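You operate a simulated robot arm through the tools that you are given. There is no shell and no other tool. Be economical: measure what you need, move in short steps, check, and stop when the job is done.

You run a simulated robot arm. Do the job below in one go: nothing can be reset, and whatever is moved stays where it is left.

## Task
Spray the mark on the blue folded cloth with water and brush it off.
Fine: put the bottle and the clothes brush back. Set down upright: teal spray bottle, clothes brush. What is to be rubbed or washed off counts as gone when no trace of it is left.

The check looks at the end state, three seconds after you hand in, the way a careful person would. Anything else that was tipped, shoved, dropped, spilled or broken makes it a failure. Flat cloth is picked up by pressing the open fingertips on it (5 to 10 N) and closing them slowly along it; thin cloth reads only 2 to 8 mm in the jaws.

## Robot
A 7-joint arm with a two-finger parallel gripper, fixed in place. Base frame: the origin is at the foot of the arm, x ahead of it, y to its left, z up; the work surface is at about z = 0. Lengths are in m, angles in degrees, forces in N, time in s.
With the tool pointing down near the work surface it reaches from about 0.24 to 0.62 m from the base axis. Its first joint turns from -66.0 to 66.0 degrees. Payload 2.6 kg.
The tool frame sits at the grasp point between the pads (the TCP): z along the fingers, y along the line on which they close. The tips reach 0.03 m beyond it. Largest opening 0.094 m; finger width 0.028, thickness 0.01; the body of the gripper, 0.05 by 0.096 m, starts 0.055 m behind the TCP.
Orientation is that of the tool frame in the base frame, as a unit quaternion [x, y, z, w]. With the fingers straight down and closing along the base's y, the tool's x points along the base's -x, its y along +y and its z along -z.

## Interface
- The arm moves only by the tool move_arm. Its argument "series" is a list of rows, each an object of numbers (a shift or turn left out is 0, a gripper value left out holds the last): "x", "y", "z": the shift along the tool's x, y, z in m; "ax", "ay", "az": the turn, a rotation vector about the tool's x, y, z in rad. In form: [{"x": .., "y": .., "z": .., "ax": .., "ay": .., "az": ..}, ...]. A call has 1 to 20 rows; each row shifts and turns the commanded pose from where the row before left it, along the tool's axes as they then stand. "fingers" is the closure, from 0 (fully open) to 1 (shut), set as the call begins (left out, the last holds). Rows are played at 5 a second. More than 0.05 m and 8.6 degrees between two rows, or a gripper value outside its range, and nothing of the call is played. Where a pose cannot be reached the arm comes as near as it can. A force on the tool above 40 N (or 10 N above the force at the start of the call, whichever is more), or a blocked arm, ends the call early, and 0.2 s more pass. Each finger travels about 0.072 m/s and halts on what it meets, pressing with about 24 N; the grip force reading is that of the motor and also rises with nothing between the fingers. The clock runs only during rows and for 0.2 s after the last one: add rows that do not move to give the fingers time. The reply holds the time, the measured pose of the TCP, the force on the tool along the base axes, the opening and the grip force, in the units named above and with some noise, with the torque about the TCP (base axes, N m) and any sound that the robot's microphone picked up, and new pictures: "pictures" is both (left out), scene, wrist or none.
- Cameras (640 x 400 px; columns grow to the right, rows downward): "scene" is fixed at [0.0425, 0.4319, 0.5722]; the picture's right is [-0.75, -0.67, 0.00], its down [-0.32, 0.36, -0.88] and it looks along [0.58, -0.66, -0.48] (base axes); focal length 286 px, centre (320, 200). "wrist" rides on the gripper at [0.076, 0.014, -0.102] in the tool frame; the picture's right is [-0.18, 0.98, 0.00], its down [-0.75, -0.14, -0.64] and it looks along [-0.63, -0.12, 0.77] (tool axes); focal length 243 px, centre (320, 200). There is no depth. A picture from a camera that has moved, and an enlarged one, comes with that camera's place and axes in the base frame and with its lens.
- inspect(camera, box): a new picture of the part [left, top, right, bottom] of that camera's present view, enlarged. No time passes.
- sign_off(): hands the job in; it is judged then, once.

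Go step by step. Nothing tells you positions but the pictures and the camera data: compare them with the known pose of the tool, close in by small moves and look again before you grip or let go. The budget is 120 turns and 200 pictures, counting those below and the enlarged ones. Unless the task says otherwise, let go and move clear before handing in, and close with one line.

The tools are called after "Request:" as name(argument=value, ...) on one line, values as JSON. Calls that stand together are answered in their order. move_arm: Moves the arm, as the interface text tells. Its arguments: {"type":"object","properties":{"series":{"type":"array","items":{"type":"object","properties":{"x":{"type":"number"},"y":{"type":"number"},"z":{"type":"number"},"ax":{"type":"number"},"ay":{"type":"number"},"az":{"type":"number"}}}},"fingers":{"type":"number"},"pictures":{"type":"string","enum":["both","scene","wrist","none"]}},"required":["series"]} The other tools are called the same way: inspect (camera, box) takes an enlarged picture of a part of a camera's view; sign_off () hands the job in.

At the start:

```text
t: 0.0
ee_pos: [0.3576, -0.0526, 0.405]
tcp_rot: [-0.001, 1.0, 0.0, 0.0]
force: [0.0, 0.0, 0.9]
ft_torque: [0.01, -0.01, -0.04]
finger_gap: 0.0941
grasp_force: 0.0
```

scene: 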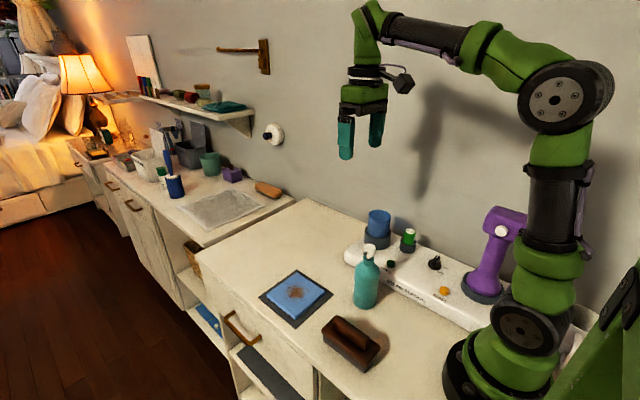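
wrist: 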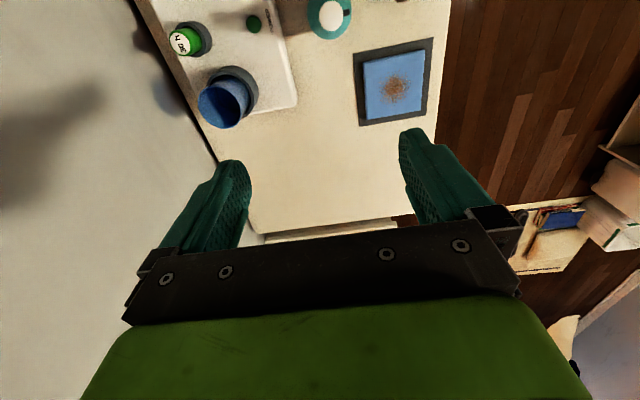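

I see the blue folded cloth with a brown mark near (0.43, 0.08), the teal bottle near (0.29, -0.03) and the brown brush near (0.24, 0.11). I'll look closer before moving.

Request:
inspect(camera="scene", box=[310, 220, 430, 390])

Request:
inspect(camera="scene", box=[240, 250, 400, 350])

Request:
inspect(camera="wrist", box=[290, 0, 450, 130])

```text
2.35 times, centred on (370, 305) of scene
camera zoom: at [0.0425, 0.4319, 0.5722], right [-0.75, -0.67, 0.0], down [-0.32, 0.36, -0.88], along [0.58, -0.66, -0.48], focal length 672 px, centre (202, -47)
```

zoom: 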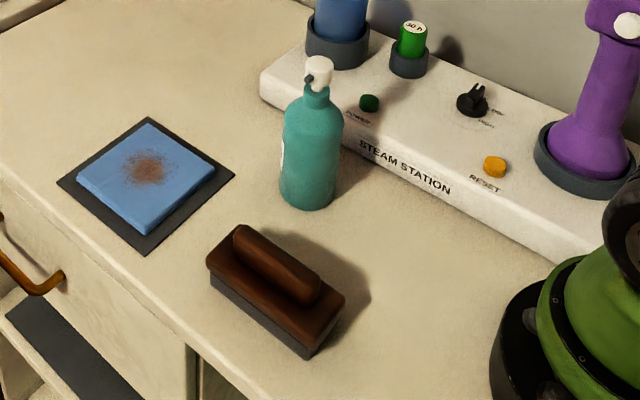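

```text
4.00 times, centred on (320, 300) of scene
camera zoom: at [0.0425, 0.4319, 0.5722], right [-0.75, -0.67, 0.0], down [-0.32, 0.36, -0.88], along [0.58, -0.66, -0.48], focal length 1143 px, centre (320, -200)
```

zoom: 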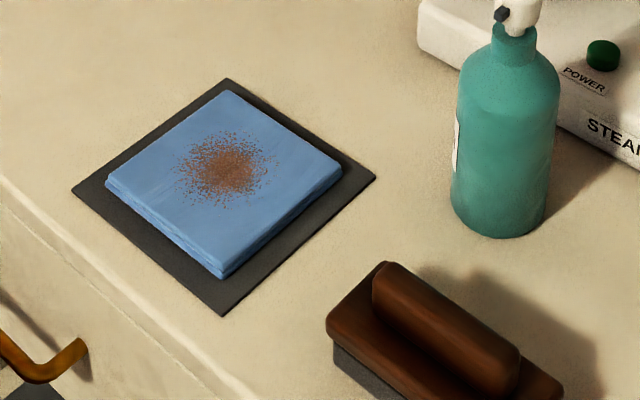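

```text
3.08 times, centred on (370, 65) of wrist
camera zoom: at [0.2825, -0.0374, 0.5055], right [0.18, 0.98, 0.0], down [0.75, -0.14, 0.64], along [0.63, -0.12, -0.77], focal length 746 px, centre (166, 615)
```

zoom: 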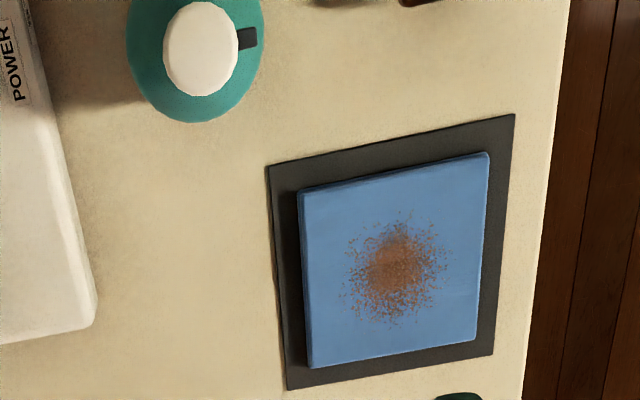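

The nozzle points along +y and the bottle head is near (0.30, -0.03, 0.165). I'll enlarge the bottle's head and the steam station before deciding how it sprays.

Request:
inspect(camera="scene", box=[345, 235, 393, 265])

Request:
inspect(camera="scene", box=[340, 235, 404, 315])

```text
13.33 times, centred on (369, 250) of scene
camera zoom: at [0.0425, 0.4319, 0.5722], right [-0.75, -0.67, 0.0], down [-0.32, 0.36, -0.88], along [0.58, -0.66, -0.48], focal length 3809 px, centre (-333, -467)
```

zoom: 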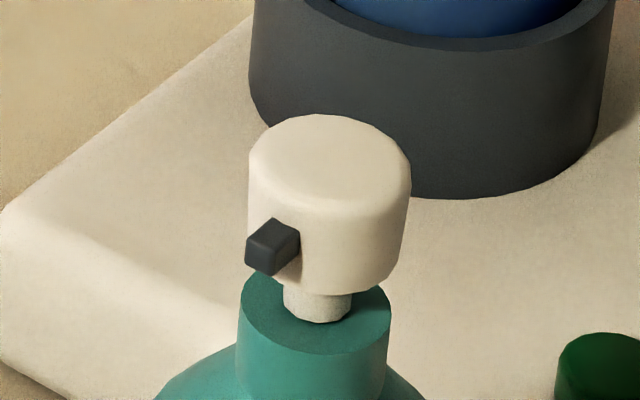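

```text
5.00 times, centred on (372, 275) of scene
camera zoom: at [0.0425, 0.4319, 0.5722], right [-0.75, -0.67, 0.0], down [-0.32, 0.36, -0.88], along [0.58, -0.66, -0.48], focal length 1428 px, centre (60, -175)
```

zoom: 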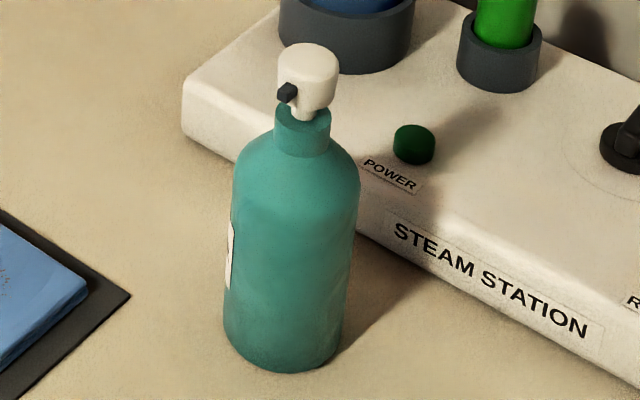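

The bottle is a press-down mist pump. I'll turn the gripper a quarter turn so the fingers close along x and leave the nozzle clear, then move over the bottle.

Request:
move_arm(series=[{"az": -0.1428, "x": 0.005, "y": 0.002}, {"az": -0.1428}, {"az": -0.1428}, {"az": -0.1428}, {"az": -0.1428}, {"az": -0.1428}, {"az": -0.1428}, {"az": -0.1428}, {"az": -0.1428}, {"az": -0.1428}, {"az": -0.1428}, {"x": -0.0226, "y": 0.026}, {"y": 0.026}, {"z": 0.05}, {"z": 0.05}, {}])

```text
t: 3.4
ee_pos: [0.2999, -0.0265, 0.3027]
tcp_rot: [-0.707, 0.708, 0.0, 0.0]
force: [1.1, -0.4, -0.2]
ft_torque: [-0.01, 0.0, 0.0]
finger_gap: 0.0941
grasp_force: 0.1
camera wrist: at [0.2873, -0.102, 0.4055], right [-0.98, 0.19, 0.0], down [0.14, 0.75, 0.64], along [0.12, 0.63, -0.77], focal length 243 px, centre (320, 200)
```

scene: 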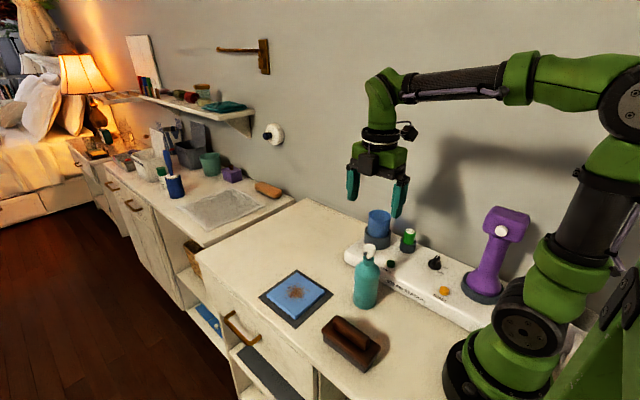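
wrist: 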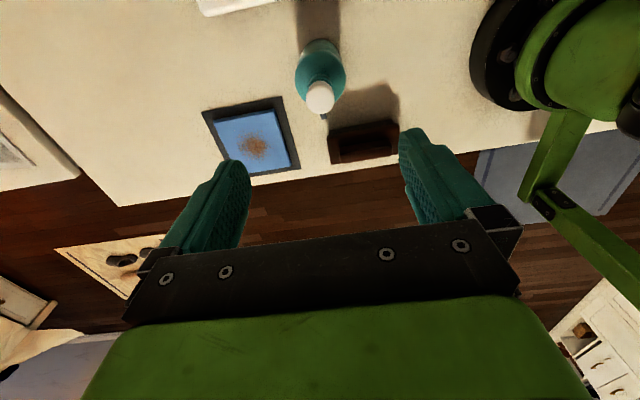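

The head is at about (0.301, -0.031), almost under the tool. I'll descend around it to just above where the palm would touch the head.

Request:
move_arm(series=[{"x": 0.004, "z": 0.04}, {"z": 0.04}, {"z": 0.04}, {"z": 0.03}, {"z": 0.02}, {}])

Request:
inspect(camera="scene", box=[325, 200, 421, 320])

```text
t: 4.8
ee_pos: [0.3016, -0.0317, 0.133]
tcp_rot: [-0.707, 0.707, 0.0, 0.0]
force: [1.1, -0.6, 0.5]
ft_torque: [0.01, -0.07, 0.01]
finger_gap: 0.0939
grasp_force: 0.1
camera wrist: at [0.2875, -0.1073, 0.2339], right [-0.98, 0.19, 0.0], down [0.14, 0.75, 0.64], along [0.12, 0.63, -0.77], focal length 243 px, centre (320, 200)
```

scene: 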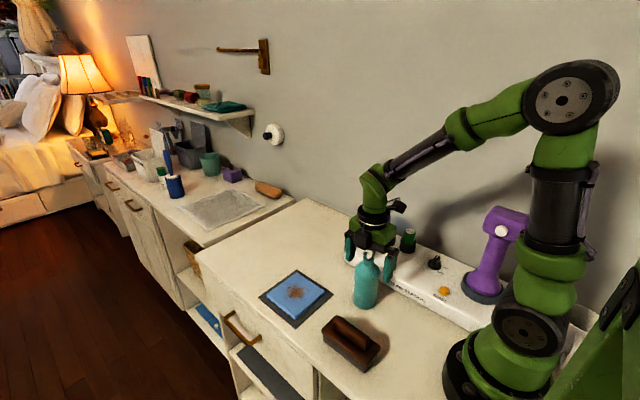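
wrist: 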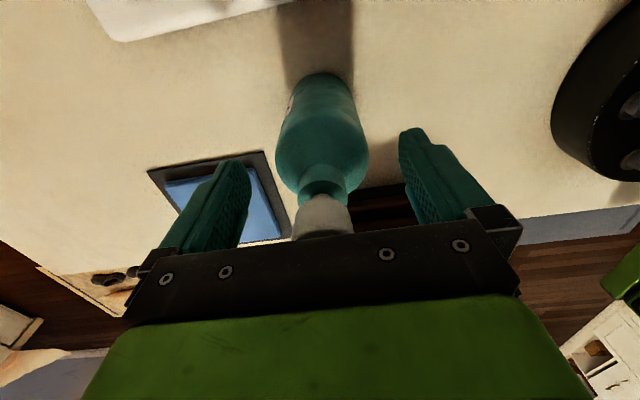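

```text
3.33 times, centred on (373, 260) of scene
camera zoom: at [0.0425, 0.4319, 0.5722], right [-0.75, -0.67, 0.0], down [-0.32, 0.36, -0.88], along [0.58, -0.66, -0.48], focal length 952 px, centre (143, 0)
```

zoom: 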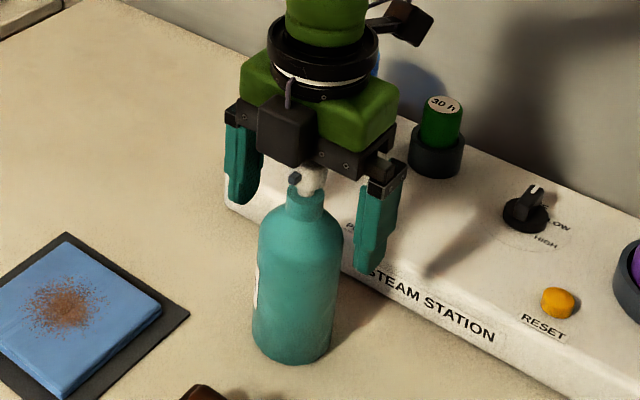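

The palm is still about 2 cm above the head. I'll lower slightly and close on the top of the body.

Request:
move_arm(series=[{"z": 0.008}, {"z": 0.005}, {"z": 0.003}, {}], pictures="none")

Request:
inspect(camera="scene", box=[325, 200, 421, 320])

```text
t: 5.8
ee_pos: [0.3016, -0.0312, 0.1185]
tcp_rot: [-0.706, 0.708, 0.0, 0.0]
force: [-0.2, -0.2, 0.8]
ft_torque: [-0.01, 0.01, -0.01]
finger_gap: 0.094
grasp_force: 0.1
```

```text
3.33 times, centred on (373, 260) of scene
camera zoom: at [0.0425, 0.4319, 0.5722], right [-0.75, -0.67, 0.0], down [-0.32, 0.36, -0.88], along [0.58, -0.66, -0.48], focal length 952 px, centre (143, 0)
```

zoom: 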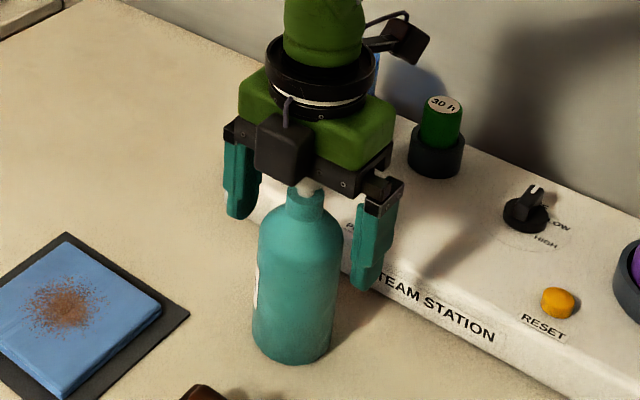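

The palm is just above the head. Now I'll close the fingers on the body.

Request:
move_arm(series=[{}, {}, {}, {}], fingers=0.6)

Request:
inspect(camera="scene", box=[325, 200, 421, 320])

```text
t: 6.8
ee_pos: [0.3011, -0.0303, 0.117]
tcp_rot: [0.707, -0.707, 0.0, 0.0]
force: [-0.5, 0.1, 0.2]
ft_torque: [0.02, 0.02, -0.01]
finger_gap: 0.0582
grasp_force: 23.8
camera wrist: at [0.2878, -0.1071, 0.2192], right [-0.98, 0.18, 0.0], down [0.14, 0.75, 0.64], along [0.12, 0.63, -0.77], focal length 243 px, centre (320, 200)
```

scene: 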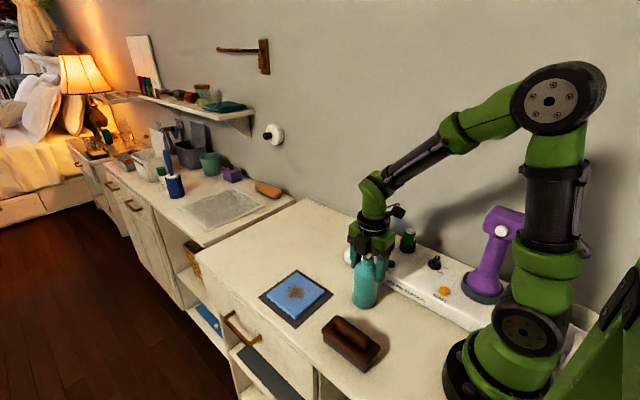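
wrist: 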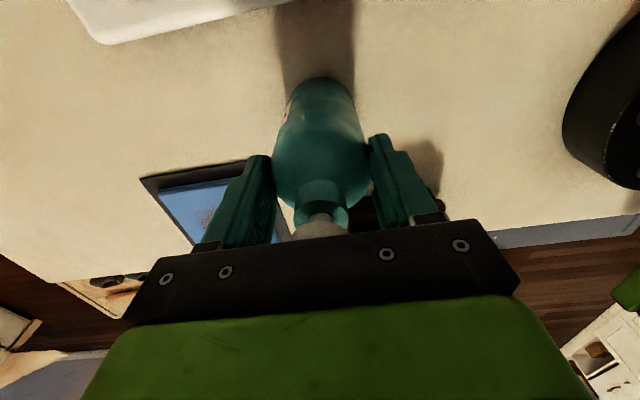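

```text
3.33 times, centred on (373, 260) of scene
camera zoom: at [0.0425, 0.4319, 0.5722], right [-0.75, -0.67, 0.0], down [-0.32, 0.36, -0.88], along [0.58, -0.66, -0.48], focal length 952 px, centre (143, 0)
```

zoom: 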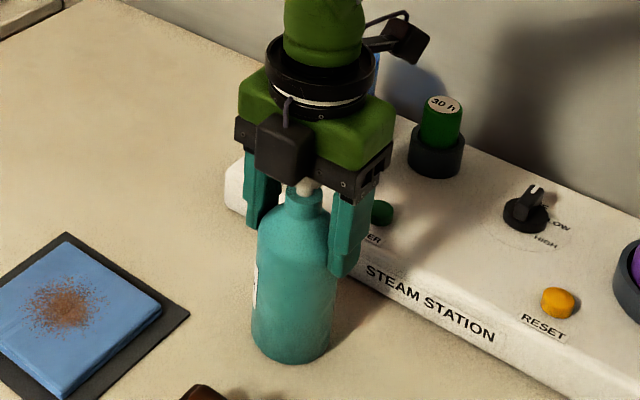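

The bottle is gripped firmly at 58 mm. I'll lift it a little and carry it along +x so the nozzle faces the mark.

Request:
move_arm(series=[{"z": -0.015}, {"z": -0.015}, {"y": -0.03}, {"y": -0.03}, {"y": -0.04}, {"y": -0.033}, {}])

Request:
inspect(camera="scene", box=[240, 180, 400, 340])

```text
t: 8.4
ee_pos: [0.4318, -0.0295, 0.1497]
tcp_rot: [-0.707, 0.707, 0.0, 0.0]
force: [-0.2, 0.5, -2.2]
ft_torque: [-0.04, 0.0, -0.02]
finger_gap: 0.0582
grasp_force: 23.9
camera wrist: at [0.42, -0.1062, 0.2499], right [-0.98, 0.18, 0.0], down [0.14, 0.75, 0.64], along [0.12, 0.63, -0.77], focal length 243 px, centre (320, 200)
```

scene: 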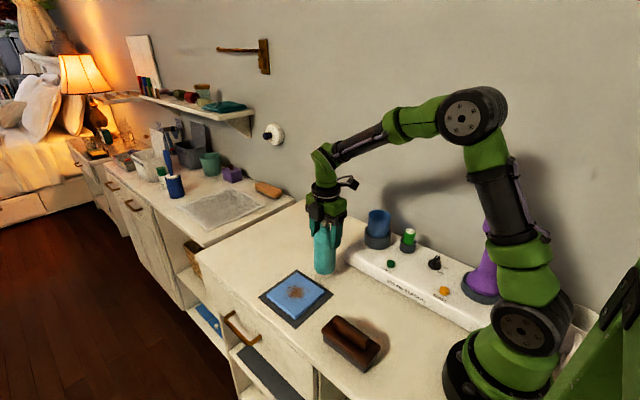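
wrist: 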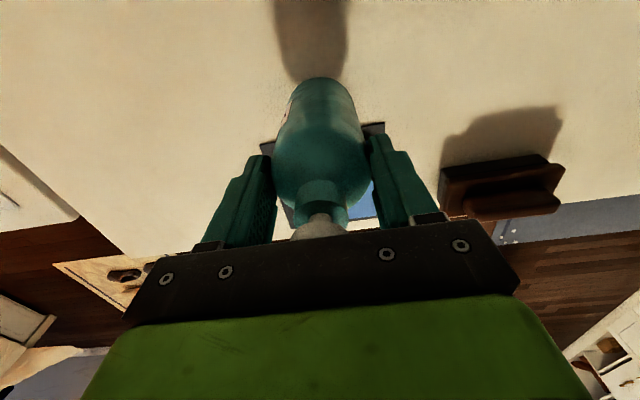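

```text
2.50 times, centred on (320, 260) of scene
camera zoom: at [0.0425, 0.4319, 0.5722], right [-0.75, -0.67, 0.0], down [-0.32, 0.36, -0.88], along [0.58, -0.66, -0.48], focal length 714 px, centre (320, 50)
```

zoom: 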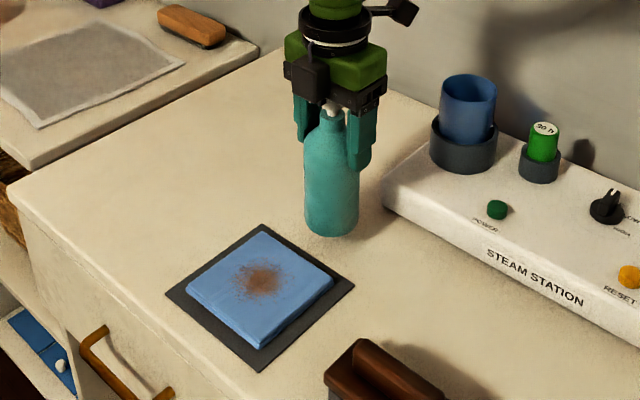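

The bottle hangs upright in the grip at about (0.43, -0.03). I'll move it back past the end of the station to about (0.52, -0.10), turning it so the nozzle points at the mark from about 20 cm.

Request:
move_arm(series=[{"y": -0.045}, {"y": -0.045}, {"x": 0.0375}, {"x": 0.037}, {"az": -0.1135}, {"az": -0.1135}, {"az": -0.1135}, {"az": -0.1135}, {}])

Request:
inspect(camera="scene", box=[220, 160, 380, 320])

```text
t: 10.4
ee_pos: [0.5237, -0.104, 0.1481]
tcp_rot: [0.848, -0.53, 0.0, -0.001]
force: [-0.6, 0.2, -2.4]
ft_torque: [-0.02, -0.01, 0.04]
finger_gap: 0.0584
grasp_force: 24.2
camera wrist: at [0.5456, -0.1797, 0.2495], right [-0.96, -0.27, 0.0], down [-0.2, 0.74, 0.64], along [-0.17, 0.62, -0.77], focal length 243 px, centre (320, 200)
```

scene: 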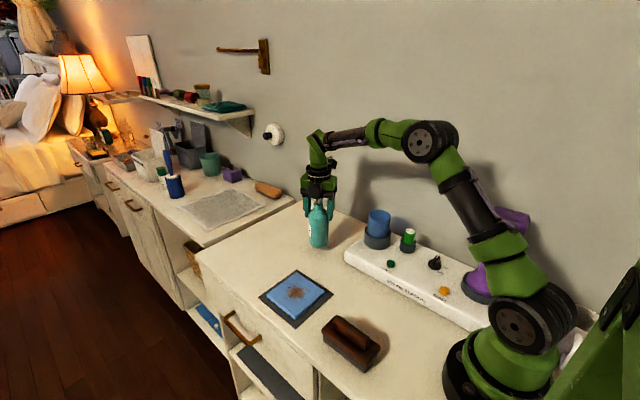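
wrist: 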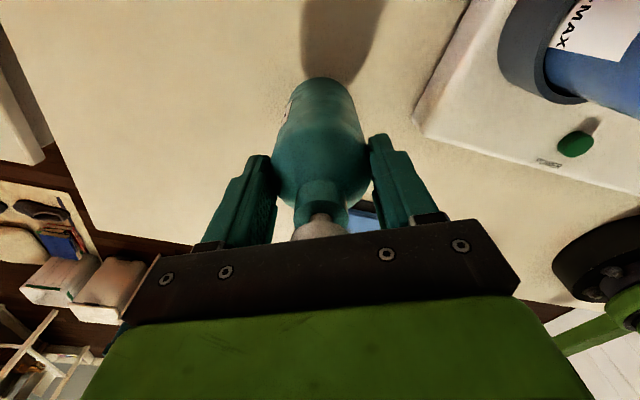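

```text
2.50 times, centred on (300, 240) of scene
camera zoom: at [0.0425, 0.4319, 0.5722], right [-0.75, -0.67, 0.0], down [-0.32, 0.36, -0.88], along [0.58, -0.66, -0.48], focal length 714 px, centre (370, 100)
```

zoom: 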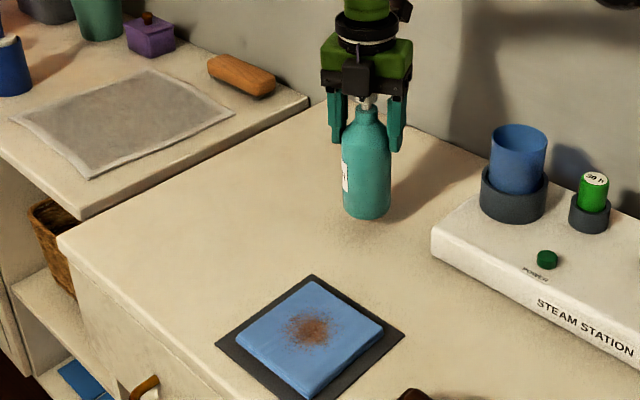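

The nozzle line faces the mark. I'll tilt the bottle about 35° toward the cloth and lower it until its bottom edge nearly touches the table.

Request:
move_arm(series=[{"ay": 0.124}, {"ay": 0.124}, {"ay": 0.124}, {"ay": 0.124}, {"ay": 0.124}, {"z": 0.0114, "x": -0.0081}, {"z": 0.0114, "x": -0.0081}, {}])

Request:
inspect(camera="scene", box=[220, 160, 380, 320])

```text
t: 12.2
ee_pos: [0.5251, -0.1063, 0.1201]
tcp_rot: [0.808, -0.505, 0.258, 0.161]
force: [-0.1, -0.3, -2.7]
ft_torque: [0.06, 0.03, -0.02]
finger_gap: 0.0584
grasp_force: 23.7
camera wrist: at [0.5133, -0.1137, 0.247], right [-0.95, -0.3, -0.11], down [-0.3, 0.95, 0.08], along [0.08, 0.11, -0.99], focal length 243 px, centre (320, 200)
```

scene: 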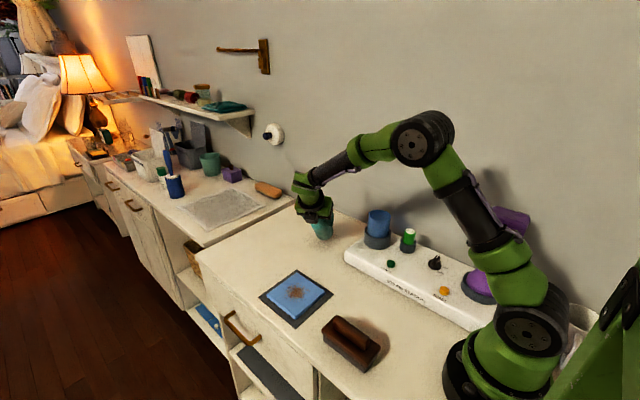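
wrist: 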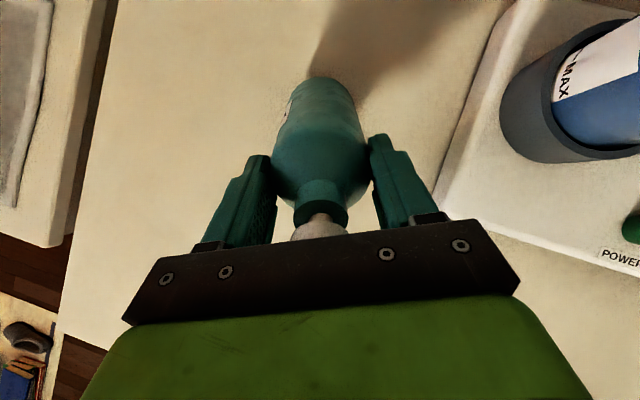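

```text
2.50 times, centred on (300, 240) of scene
camera zoom: at [0.0425, 0.4319, 0.5722], right [-0.75, -0.67, 0.0], down [-0.32, 0.36, -0.88], along [0.58, -0.66, -0.48], focal length 714 px, centre (370, 100)
```

zoom: 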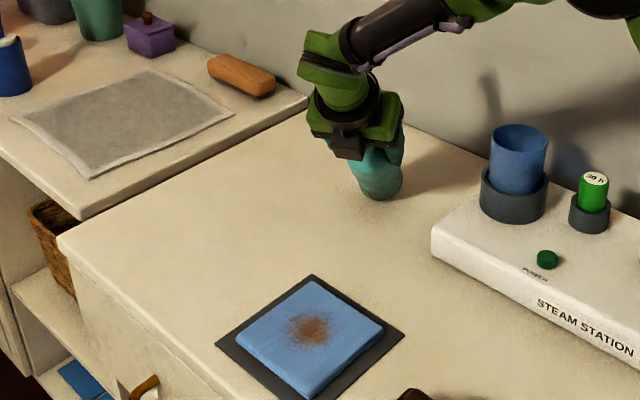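

The bottle is tilted with the bottom just above the table. I'll lower in small steps until it makes contact.

Request:
move_arm(series=[{"z": 0.0033, "x": -0.0023}, {"z": 0.0025, "x": -0.0017}, {"z": 0.0016, "x": -0.0012}, {}], pictures="none")

```text
t: 13.2
ee_pos: [0.5234, -0.1054, 0.1129]
tcp_rot: [0.807, -0.506, 0.261, 0.161]
force: [-4.8, 2.0, 18.7]
ft_torque: [-0.47, 0.1, -0.11]
finger_gap: 0.0582
grasp_force: 24.6
```

The bottle bottom is on the table with about 20 N. I'll push a few millimetres more along the bottle's axis and look for spray.

Request:
move_arm(series=[{"z": 0.0015}, {"z": 0.0015}, {}])

```text
t: 14.0
ee_pos: [0.5248, -0.1065, 0.1078]
tcp_rot: [0.807, -0.506, 0.259, 0.16]
force: [-4.5, 7.8, 22.1]
ft_torque: [-0.09, -0.07, -0.02]
finger_gap: 0.0583
grasp_force: 23.7
camera wrist: at [0.5141, -0.1152, 0.2357], right [-0.95, -0.3, -0.11], down [-0.31, 0.95, 0.08], along [0.08, 0.11, -0.99], focal length 243 px, centre (320, 200)
```

scene: 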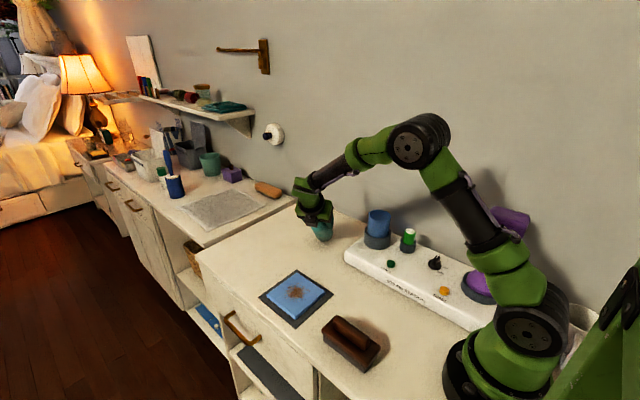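
wrist: 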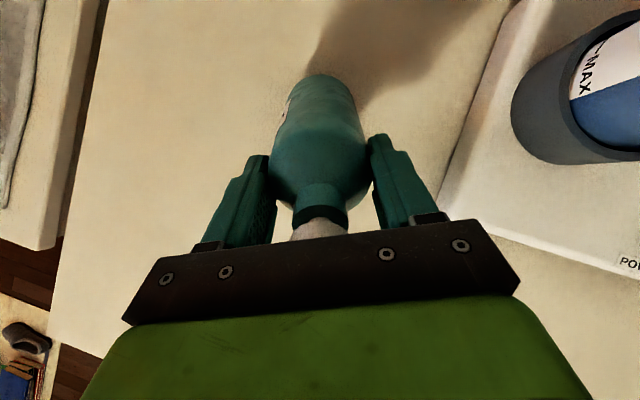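

The bottle is sliding in the grip as intended. I'll check the head and the mark.

Request:
inspect(camera="wrist", box=[260, 160, 380, 250])

Request:
inspect(camera="scene", box=[250, 190, 350, 330])

```text
4.44 times, centred on (320, 205) of wrist
camera zoom: at [0.5141, -0.1152, 0.2357], right [-0.95, -0.3, -0.11], down [-0.31, 0.95, 0.08], along [0.08, 0.11, -0.99], focal length 1078 px, centre (320, 178)
```

zoom: 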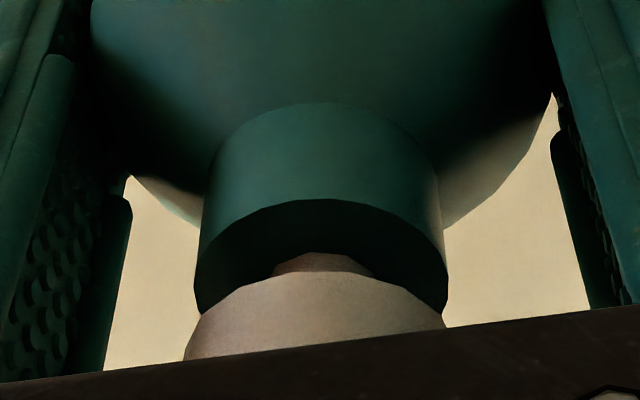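

```text
2.86 times, centred on (300, 260) of scene
camera zoom: at [0.0423, 0.4319, 0.5722], right [-0.75, -0.67, 0.0], down [-0.32, 0.36, -0.88], along [0.58, -0.66, -0.48], focal length 816 px, centre (377, 29)
```

zoom: 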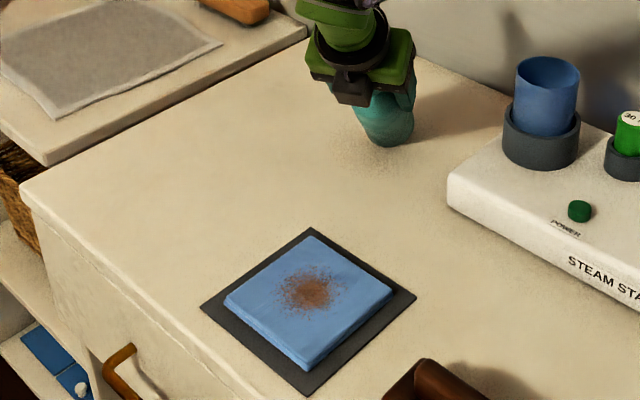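

The palm is now at the head, whose stem gap is shrinking. I'll push a few millimetres more.

Request:
move_arm(series=[{"z": 0.0015}, {"z": 0.0015}, {"z": 0.0015}, {}])

Request:
inspect(camera="wrist", box=[260, 160, 380, 250])

Request:
inspect(camera="scene", box=[250, 190, 350, 330])

```text
t: 15.0
ee_pos: [0.5264, -0.1091, 0.106]
tcp_rot: [0.808, -0.504, 0.261, 0.159]
force: [-1.8, 10.3, 23.0]
ft_torque: [0.06, -0.22, 0.08]
finger_gap: 0.0583
grasp_force: 24.4
camera wrist: at [0.5149, -0.1182, 0.2328], right [-0.95, -0.3, -0.11], down [-0.31, 0.95, 0.08], along [0.08, 0.11, -0.99], focal length 243 px, centre (320, 200)
```

scene: 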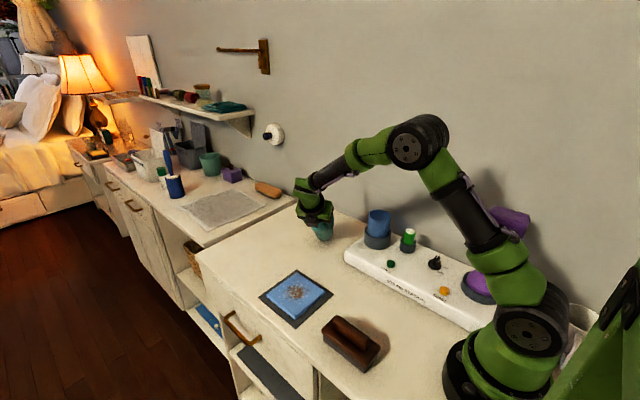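
wrist: 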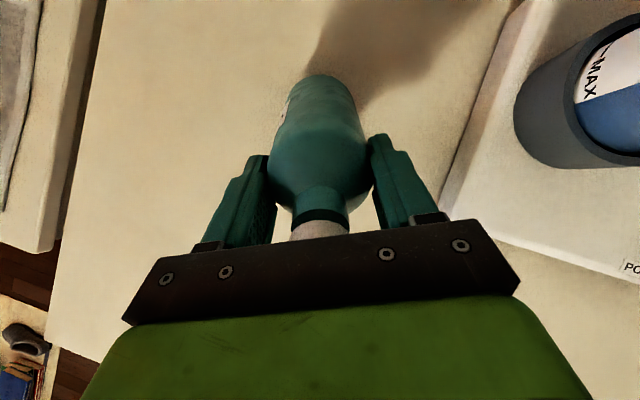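

```text
4.44 times, centred on (320, 205) of wrist
camera zoom: at [0.5149, -0.1182, 0.2328], right [-0.95, -0.3, -0.11], down [-0.31, 0.95, 0.08], along [0.08, 0.11, -0.99], focal length 1078 px, centre (320, 178)
```

zoom: 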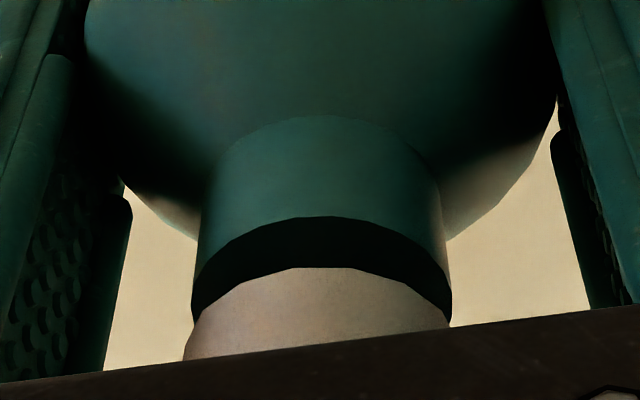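

```text
2.86 times, centred on (300, 260) of scene
camera zoom: at [0.0423, 0.4319, 0.5722], right [-0.75, -0.67, 0.0], down [-0.32, 0.36, -0.88], along [0.58, -0.66, -0.48], focal length 816 px, centre (377, 29)
```

zoom: 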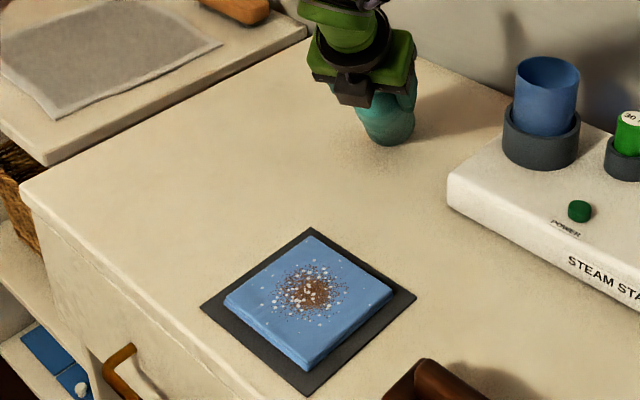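

The spray worked: droplets lie right on the mark. Now I'll lift the bottle, untilt it and turn it back.

Request:
move_arm(series=[{"z": -0.0163, "x": 0.0116}, {"z": -0.0163, "x": 0.0116}, {"ay": -0.124}, {"ay": -0.124}, {"ay": -0.124}, {"ay": -0.124}, {"ay": -0.124}, {"az": 0.1135}, {"az": 0.1135}, {"az": 0.1135}, {"az": 0.1135}, {}])

Request:
inspect(camera="scene", box=[250, 160, 390, 330])

```text
t: 17.6
ee_pos: [0.526, -0.1108, 0.1445]
tcp_rot: [-0.706, 0.708, -0.001, 0.0]
force: [0.0, 0.5, -3.0]
ft_torque: [-0.01, -0.02, 0.02]
finger_gap: 0.0584
grasp_force: 24.1
camera wrist: at [0.5123, -0.1855, 0.2465], right [-0.98, 0.19, 0.0], down [0.14, 0.75, 0.64], along [0.12, 0.63, -0.77], focal length 243 px, centre (320, 200)
```

scene: 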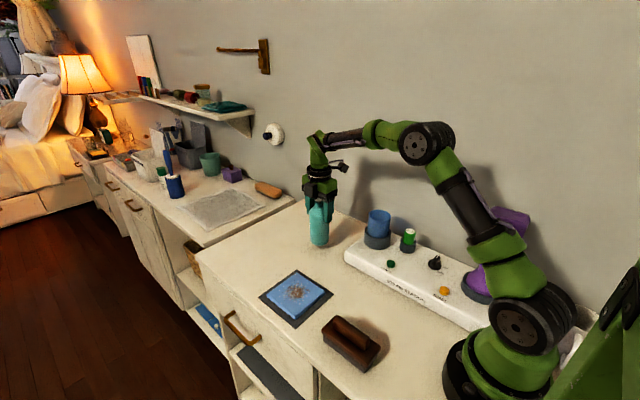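
wrist: 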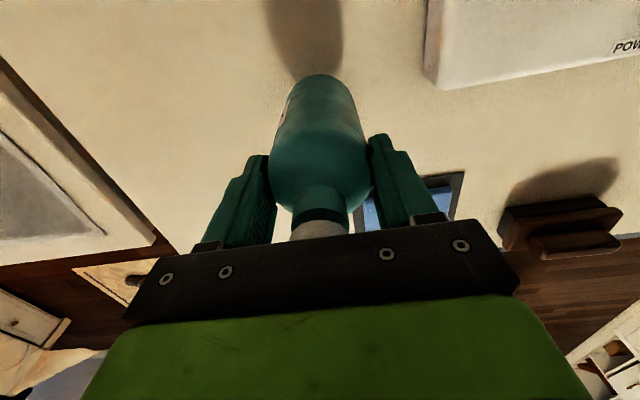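

```text
2.35 times, centred on (320, 245) of scene
camera zoom: at [0.0425, 0.4319, 0.5722], right [-0.75, -0.67, 0.0], down [-0.32, 0.36, -0.88], along [0.58, -0.66, -0.48], focal length 672 px, centre (320, 94)
```

zoom: 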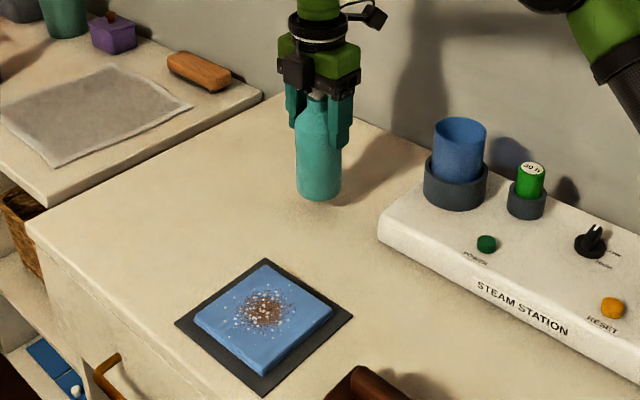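

The bottle is upright again in the grip. I'll carry it back above its original spot at (0.300, -0.030).

Request:
move_arm(series=[{"x": -0.04}, {"x": -0.041}, {"y": 0.045}, {"y": 0.045}, {"y": 0.045}, {"y": 0.045}, {"y": 0.045}, {"z": 0.015}, {"z": 0.01}, {}])

Request:
inspect(camera="scene", box=[325, 200, 421, 320])

```text
t: 19.8
ee_pos: [0.2971, -0.028, 0.1196]
tcp_rot: [-0.706, 0.708, -0.001, 0.0]
force: [-0.4, -0.4, -3.4]
ft_torque: [-0.03, 0.02, 0.01]
finger_gap: 0.0584
grasp_force: 24.5
camera wrist: at [0.2846, -0.1048, 0.2216], right [-0.98, 0.18, 0.0], down [0.14, 0.75, 0.64], along [0.12, 0.63, -0.77], focal length 243 px, centre (320, 200)
```

scene: 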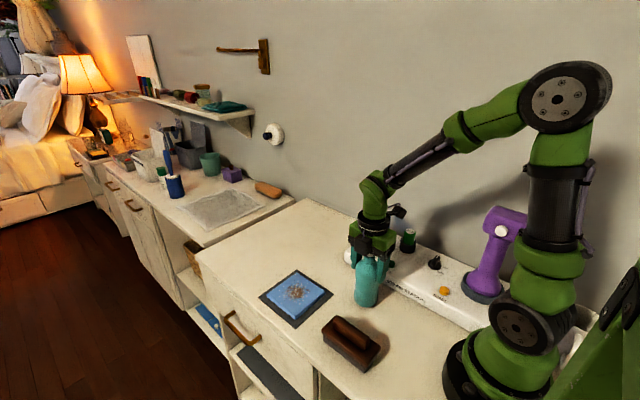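
wrist: 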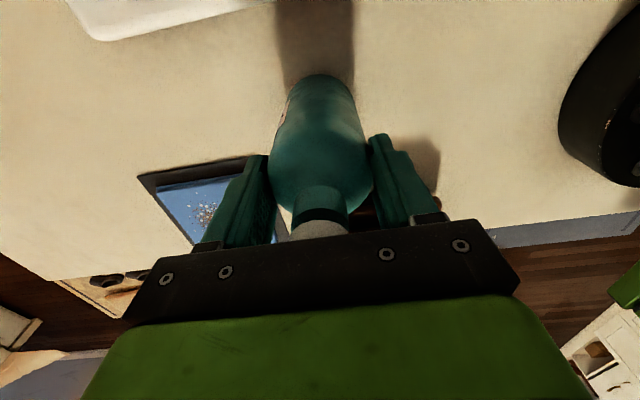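

```text
3.33 times, centred on (373, 260) of scene
camera zoom: at [0.0425, 0.4319, 0.5722], right [-0.75, -0.67, 0.0], down [-0.32, 0.36, -0.88], along [0.58, -0.66, -0.48], focal length 952 px, centre (143, 0)
```

zoom: 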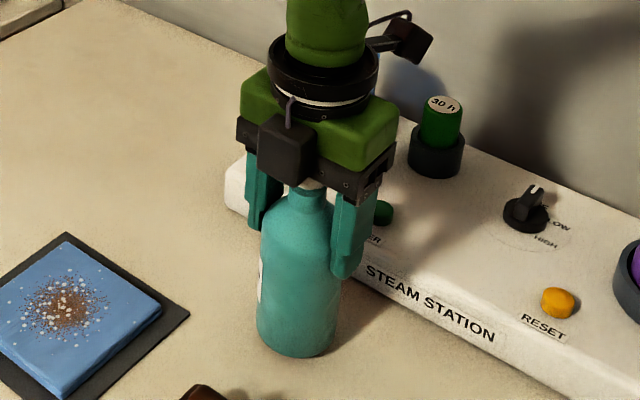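

The bottle is just above its old spot. I'll correct by 3 mm and lower it until it touches the table.

Request:
move_arm(series=[{"z": 0.002, "y": -0.003, "x": 0.002}, {"z": 0.002}, {"z": 0.002}, {}], pictures="none")

```text
t: 20.8
ee_pos: [0.3031, -0.0308, 0.1145]
tcp_rot: [-0.706, 0.708, 0.0, 0.0]
force: [0.3, -0.2, -3.0]
ft_torque: [0.02, -0.02, 0.03]
finger_gap: 0.0583
grasp_force: 24.0
```

Request:
move_arm(series=[{"z": 0.0015}, {"z": 0.0015}, {}], pictures="none")

```text
t: 21.6
ee_pos: [0.3042, -0.03, 0.111]
tcp_rot: [-0.706, 0.708, 0.0, 0.001]
force: [-4.8, -1.4, 13.6]
ft_torque: [0.24, 0.47, 0.09]
finger_gap: 0.0581
grasp_force: 24.5
```

It is standing on the table with about 14 N. I'll open the fingers and rise straight up.

Request:
move_arm(series=[{"z": -0.001}, {}, {}, {"z": -0.02}, {"z": -0.04}, {"z": -0.05}, {"z": -0.05}, {}], fingers=0)

Request:
inspect(camera="scene", box=[310, 220, 430, 390])

```text
t: 23.4
ee_pos: [0.3053, -0.0297, 0.2711]
tcp_rot: [0.707, -0.707, 0.0, 0.0]
force: [0.2, -0.1, -0.2]
ft_torque: [0.01, -0.01, -0.02]
finger_gap: 0.0939
grasp_force: 0.0
camera wrist: at [0.2912, -0.1071, 0.3728], right [-0.98, 0.18, 0.0], down [0.14, 0.75, 0.64], along [0.12, 0.63, -0.77], focal length 243 px, centre (320, 200)
```

scene: 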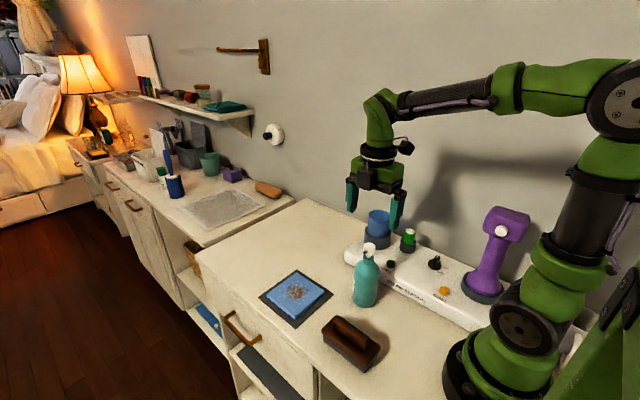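
wrist: 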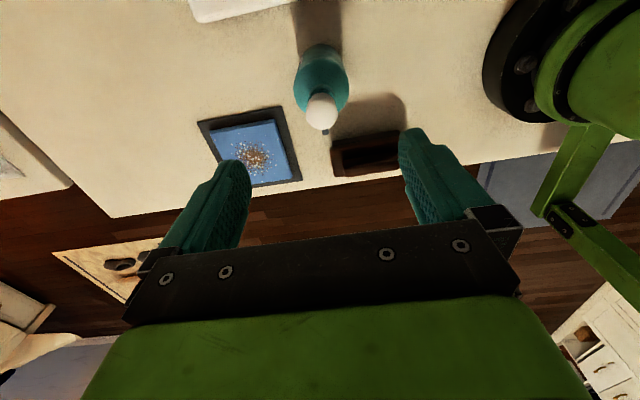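

```text
2.35 times, centred on (370, 305) of scene
camera zoom: at [0.0424, 0.4319, 0.5722], right [-0.75, -0.67, 0.0], down [-0.32, 0.36, -0.88], along [0.58, -0.66, -0.48], focal length 672 px, centre (202, -47)
```

zoom: 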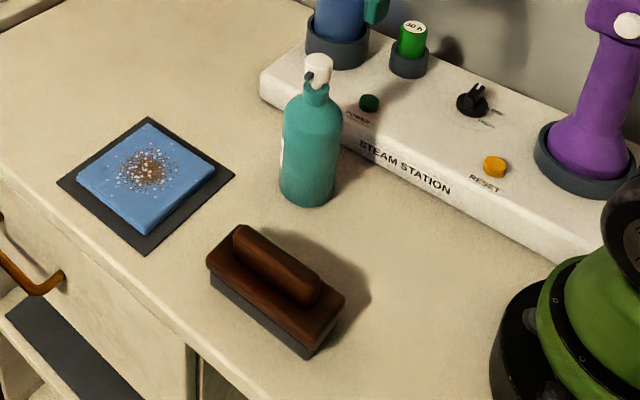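

The bottle is back, upright on its spot, and the head has sprung up. The brush lies along x with its centre near (0.246, 0.103), so I'll turn the fingers back to close along y and go above it.

Request:
move_arm(series=[{"az": 0.1428}, {"az": 0.1428}, {"az": 0.1428}, {"az": 0.1428}, {"az": 0.1428}, {"az": 0.1428}, {"az": 0.1428}, {"az": 0.1428}, {"az": 0.1428}, {"az": 0.1428}, {"az": 0.1428}, {"y": 0.045}, {"y": 0.045}, {"y": 0.043}, {"x": 0.03}, {"x": 0.029}, {"z": 0.04}, {}])

Request:
inspect(camera="wrist", box=[220, 0, 420, 160])

```text
t: 27.2
ee_pos: [0.246, 0.1018, 0.2331]
tcp_rot: [-0.001, 1.0, -0.001, 0.0]
force: [-0.6, -0.1, 0.0]
ft_torque: [-0.02, -0.01, -0.02]
finger_gap: 0.0939
grasp_force: 0.0
camera wrist: at [0.1711, 0.1165, 0.334], right [0.18, 0.98, 0.0], down [0.75, -0.14, 0.64], along [0.63, -0.12, -0.77], focal length 243 px, centre (320, 200)
```

scene: 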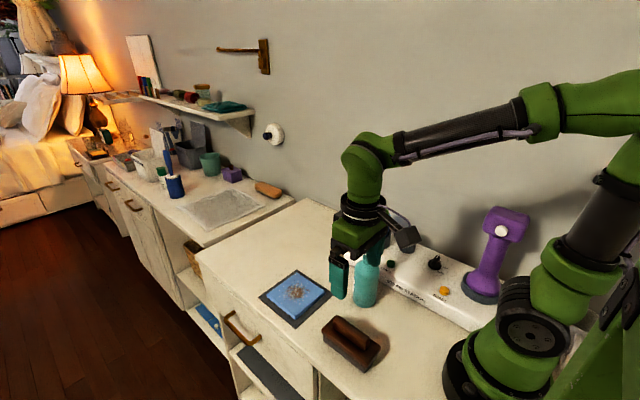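
wrist: 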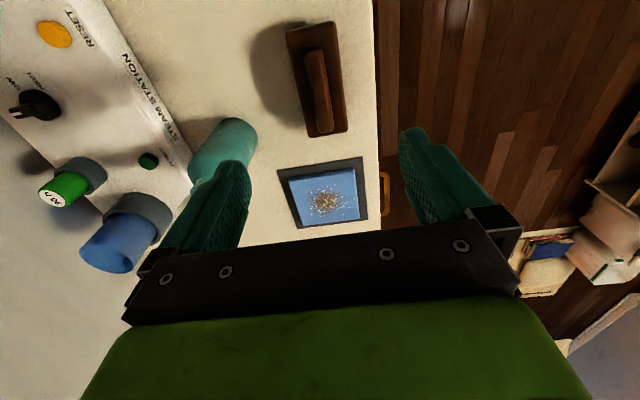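

```text
2.50 times, centred on (320, 80) of wrist
camera zoom: at [0.1711, 0.1165, 0.334], right [0.18, 0.98, 0.0], down [0.75, -0.14, 0.64], along [0.63, -0.12, -0.77], focal length 606 px, centre (320, 500)
```

zoom: 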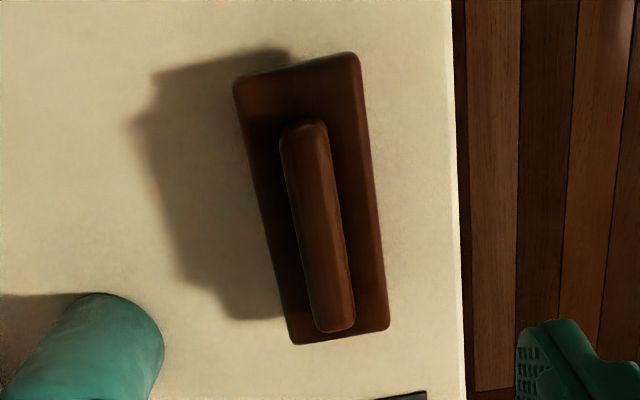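

The handle runs along x with its centre near (0.250, 0.1015). I'll descend to just over it and check heights.

Request:
move_arm(series=[{"x": -0.004, "z": 0.05}, {"z": 0.05}, {"z": 0.033}, {}], pictures="wrist")

Request:
inspect(camera="scene", box=[300, 270, 420, 390])

```text
refused: row 1 steps farther than a row can; nothing moved
```

```text
3.33 times, centred on (360, 330) of scene
camera zoom: at [0.0424, 0.4319, 0.5722], right [-0.75, -0.67, 0.0], down [-0.32, 0.36, -0.88], along [0.58, -0.66, -0.48], focal length 952 px, centre (187, -233)
```

zoom: 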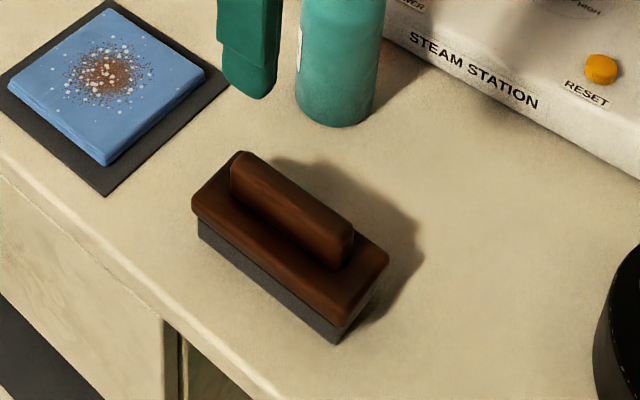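

The wood top is at about z 0.036 and the handle top at about 0.064. I'll descend in smaller steps so the tips straddle the handle.

Request:
move_arm(series=[{"x": -0.004}, {"z": 0.045}, {"z": 0.045}, {"z": 0.04}, {"z": 0.025}, {}])

Request:
inspect(camera="scene", box=[300, 270, 420, 390])

```text
t: 28.6
ee_pos: [0.2475, 0.1038, 0.0774]
tcp_rot: [0.0, 1.0, -0.001, 0.0]
force: [-0.3, -0.3, 0.4]
ft_torque: [0.04, -0.02, -0.02]
finger_gap: 0.0938
grasp_force: 0.1
camera wrist: at [0.1729, 0.1172, 0.1786], right [0.18, 0.98, 0.0], down [0.75, -0.14, 0.64], along [0.63, -0.12, -0.77], focal length 243 px, centre (320, 200)
```

scene: 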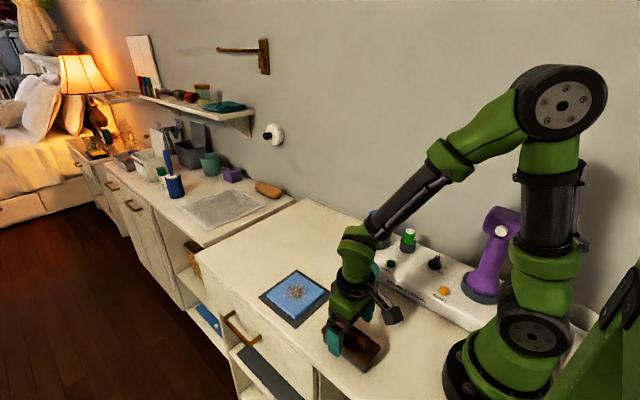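
wrist: 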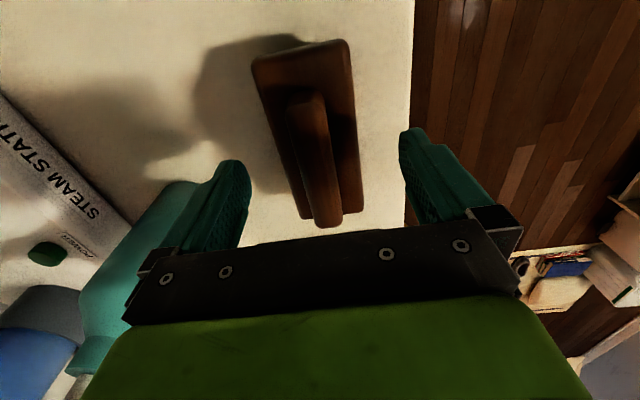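

```text
3.33 times, centred on (360, 330) of scene
camera zoom: at [0.0425, 0.4319, 0.5722], right [-0.75, -0.67, 0.0], down [-0.32, 0.36, -0.88], along [0.58, -0.66, -0.48], focal length 952 px, centre (187, -233)
```

zoom: 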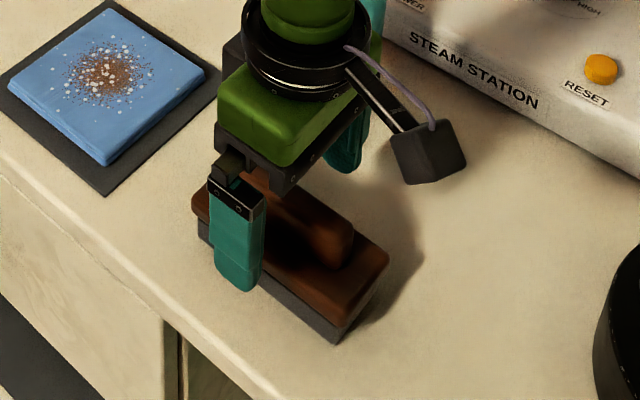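

The fingers straddle the handle. I'll go 4 mm lower, centre, and close.

Request:
move_arm(series=[{"y": -0.002, "z": 0.004}, {}], pictures="none")

Request:
move_arm(series=[{}, {}, {}, {}, {}], fingers=1)

Request:
inspect(camera="scene", box=[300, 270, 420, 390])

```text
t: 29.2
ee_pos: [0.248, 0.1012, 0.0724]
tcp_rot: [0.0, 1.0, 0.001, -0.001]
force: [0.3, -0.2, 0.1]
ft_torque: [-0.01, -0.01, 0.0]
finger_gap: 0.0939
grasp_force: 0.1
```

```text
t: 30.4
ee_pos: [0.2492, 0.1007, 0.0741]
tcp_rot: [0.0, 1.0, 0.0, 0.0]
force: [0.6, -0.7, -1.4]
ft_torque: [0.02, -0.03, -0.02]
finger_gap: 0.0194
grasp_force: 24.0
camera wrist: at [0.1733, 0.1148, 0.1748], right [0.18, 0.98, 0.0], down [0.75, -0.14, 0.64], along [0.63, -0.12, -0.77], focal length 243 px, centre (320, 200)
```

scene: 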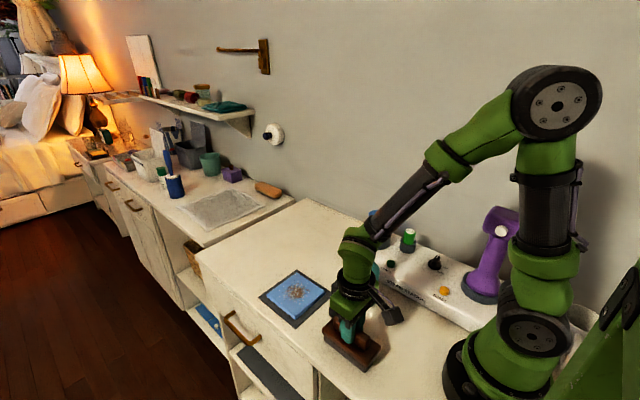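
wrist: 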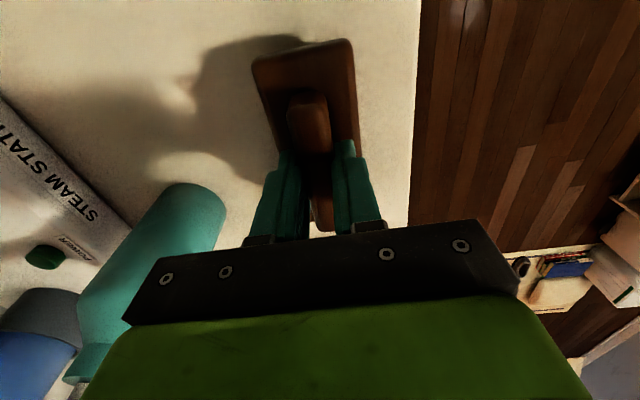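

```text
3.33 times, centred on (360, 330) of scene
camera zoom: at [0.0425, 0.4319, 0.5722], right [-0.75, -0.67, 0.0], down [-0.32, 0.36, -0.88], along [0.58, -0.66, -0.48], focal length 952 px, centre (187, -233)
```

zoom: 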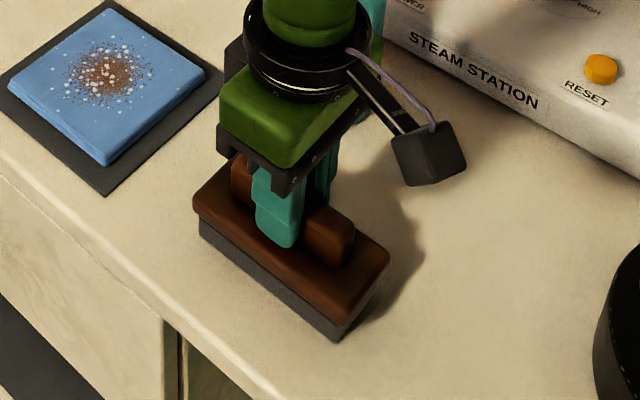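

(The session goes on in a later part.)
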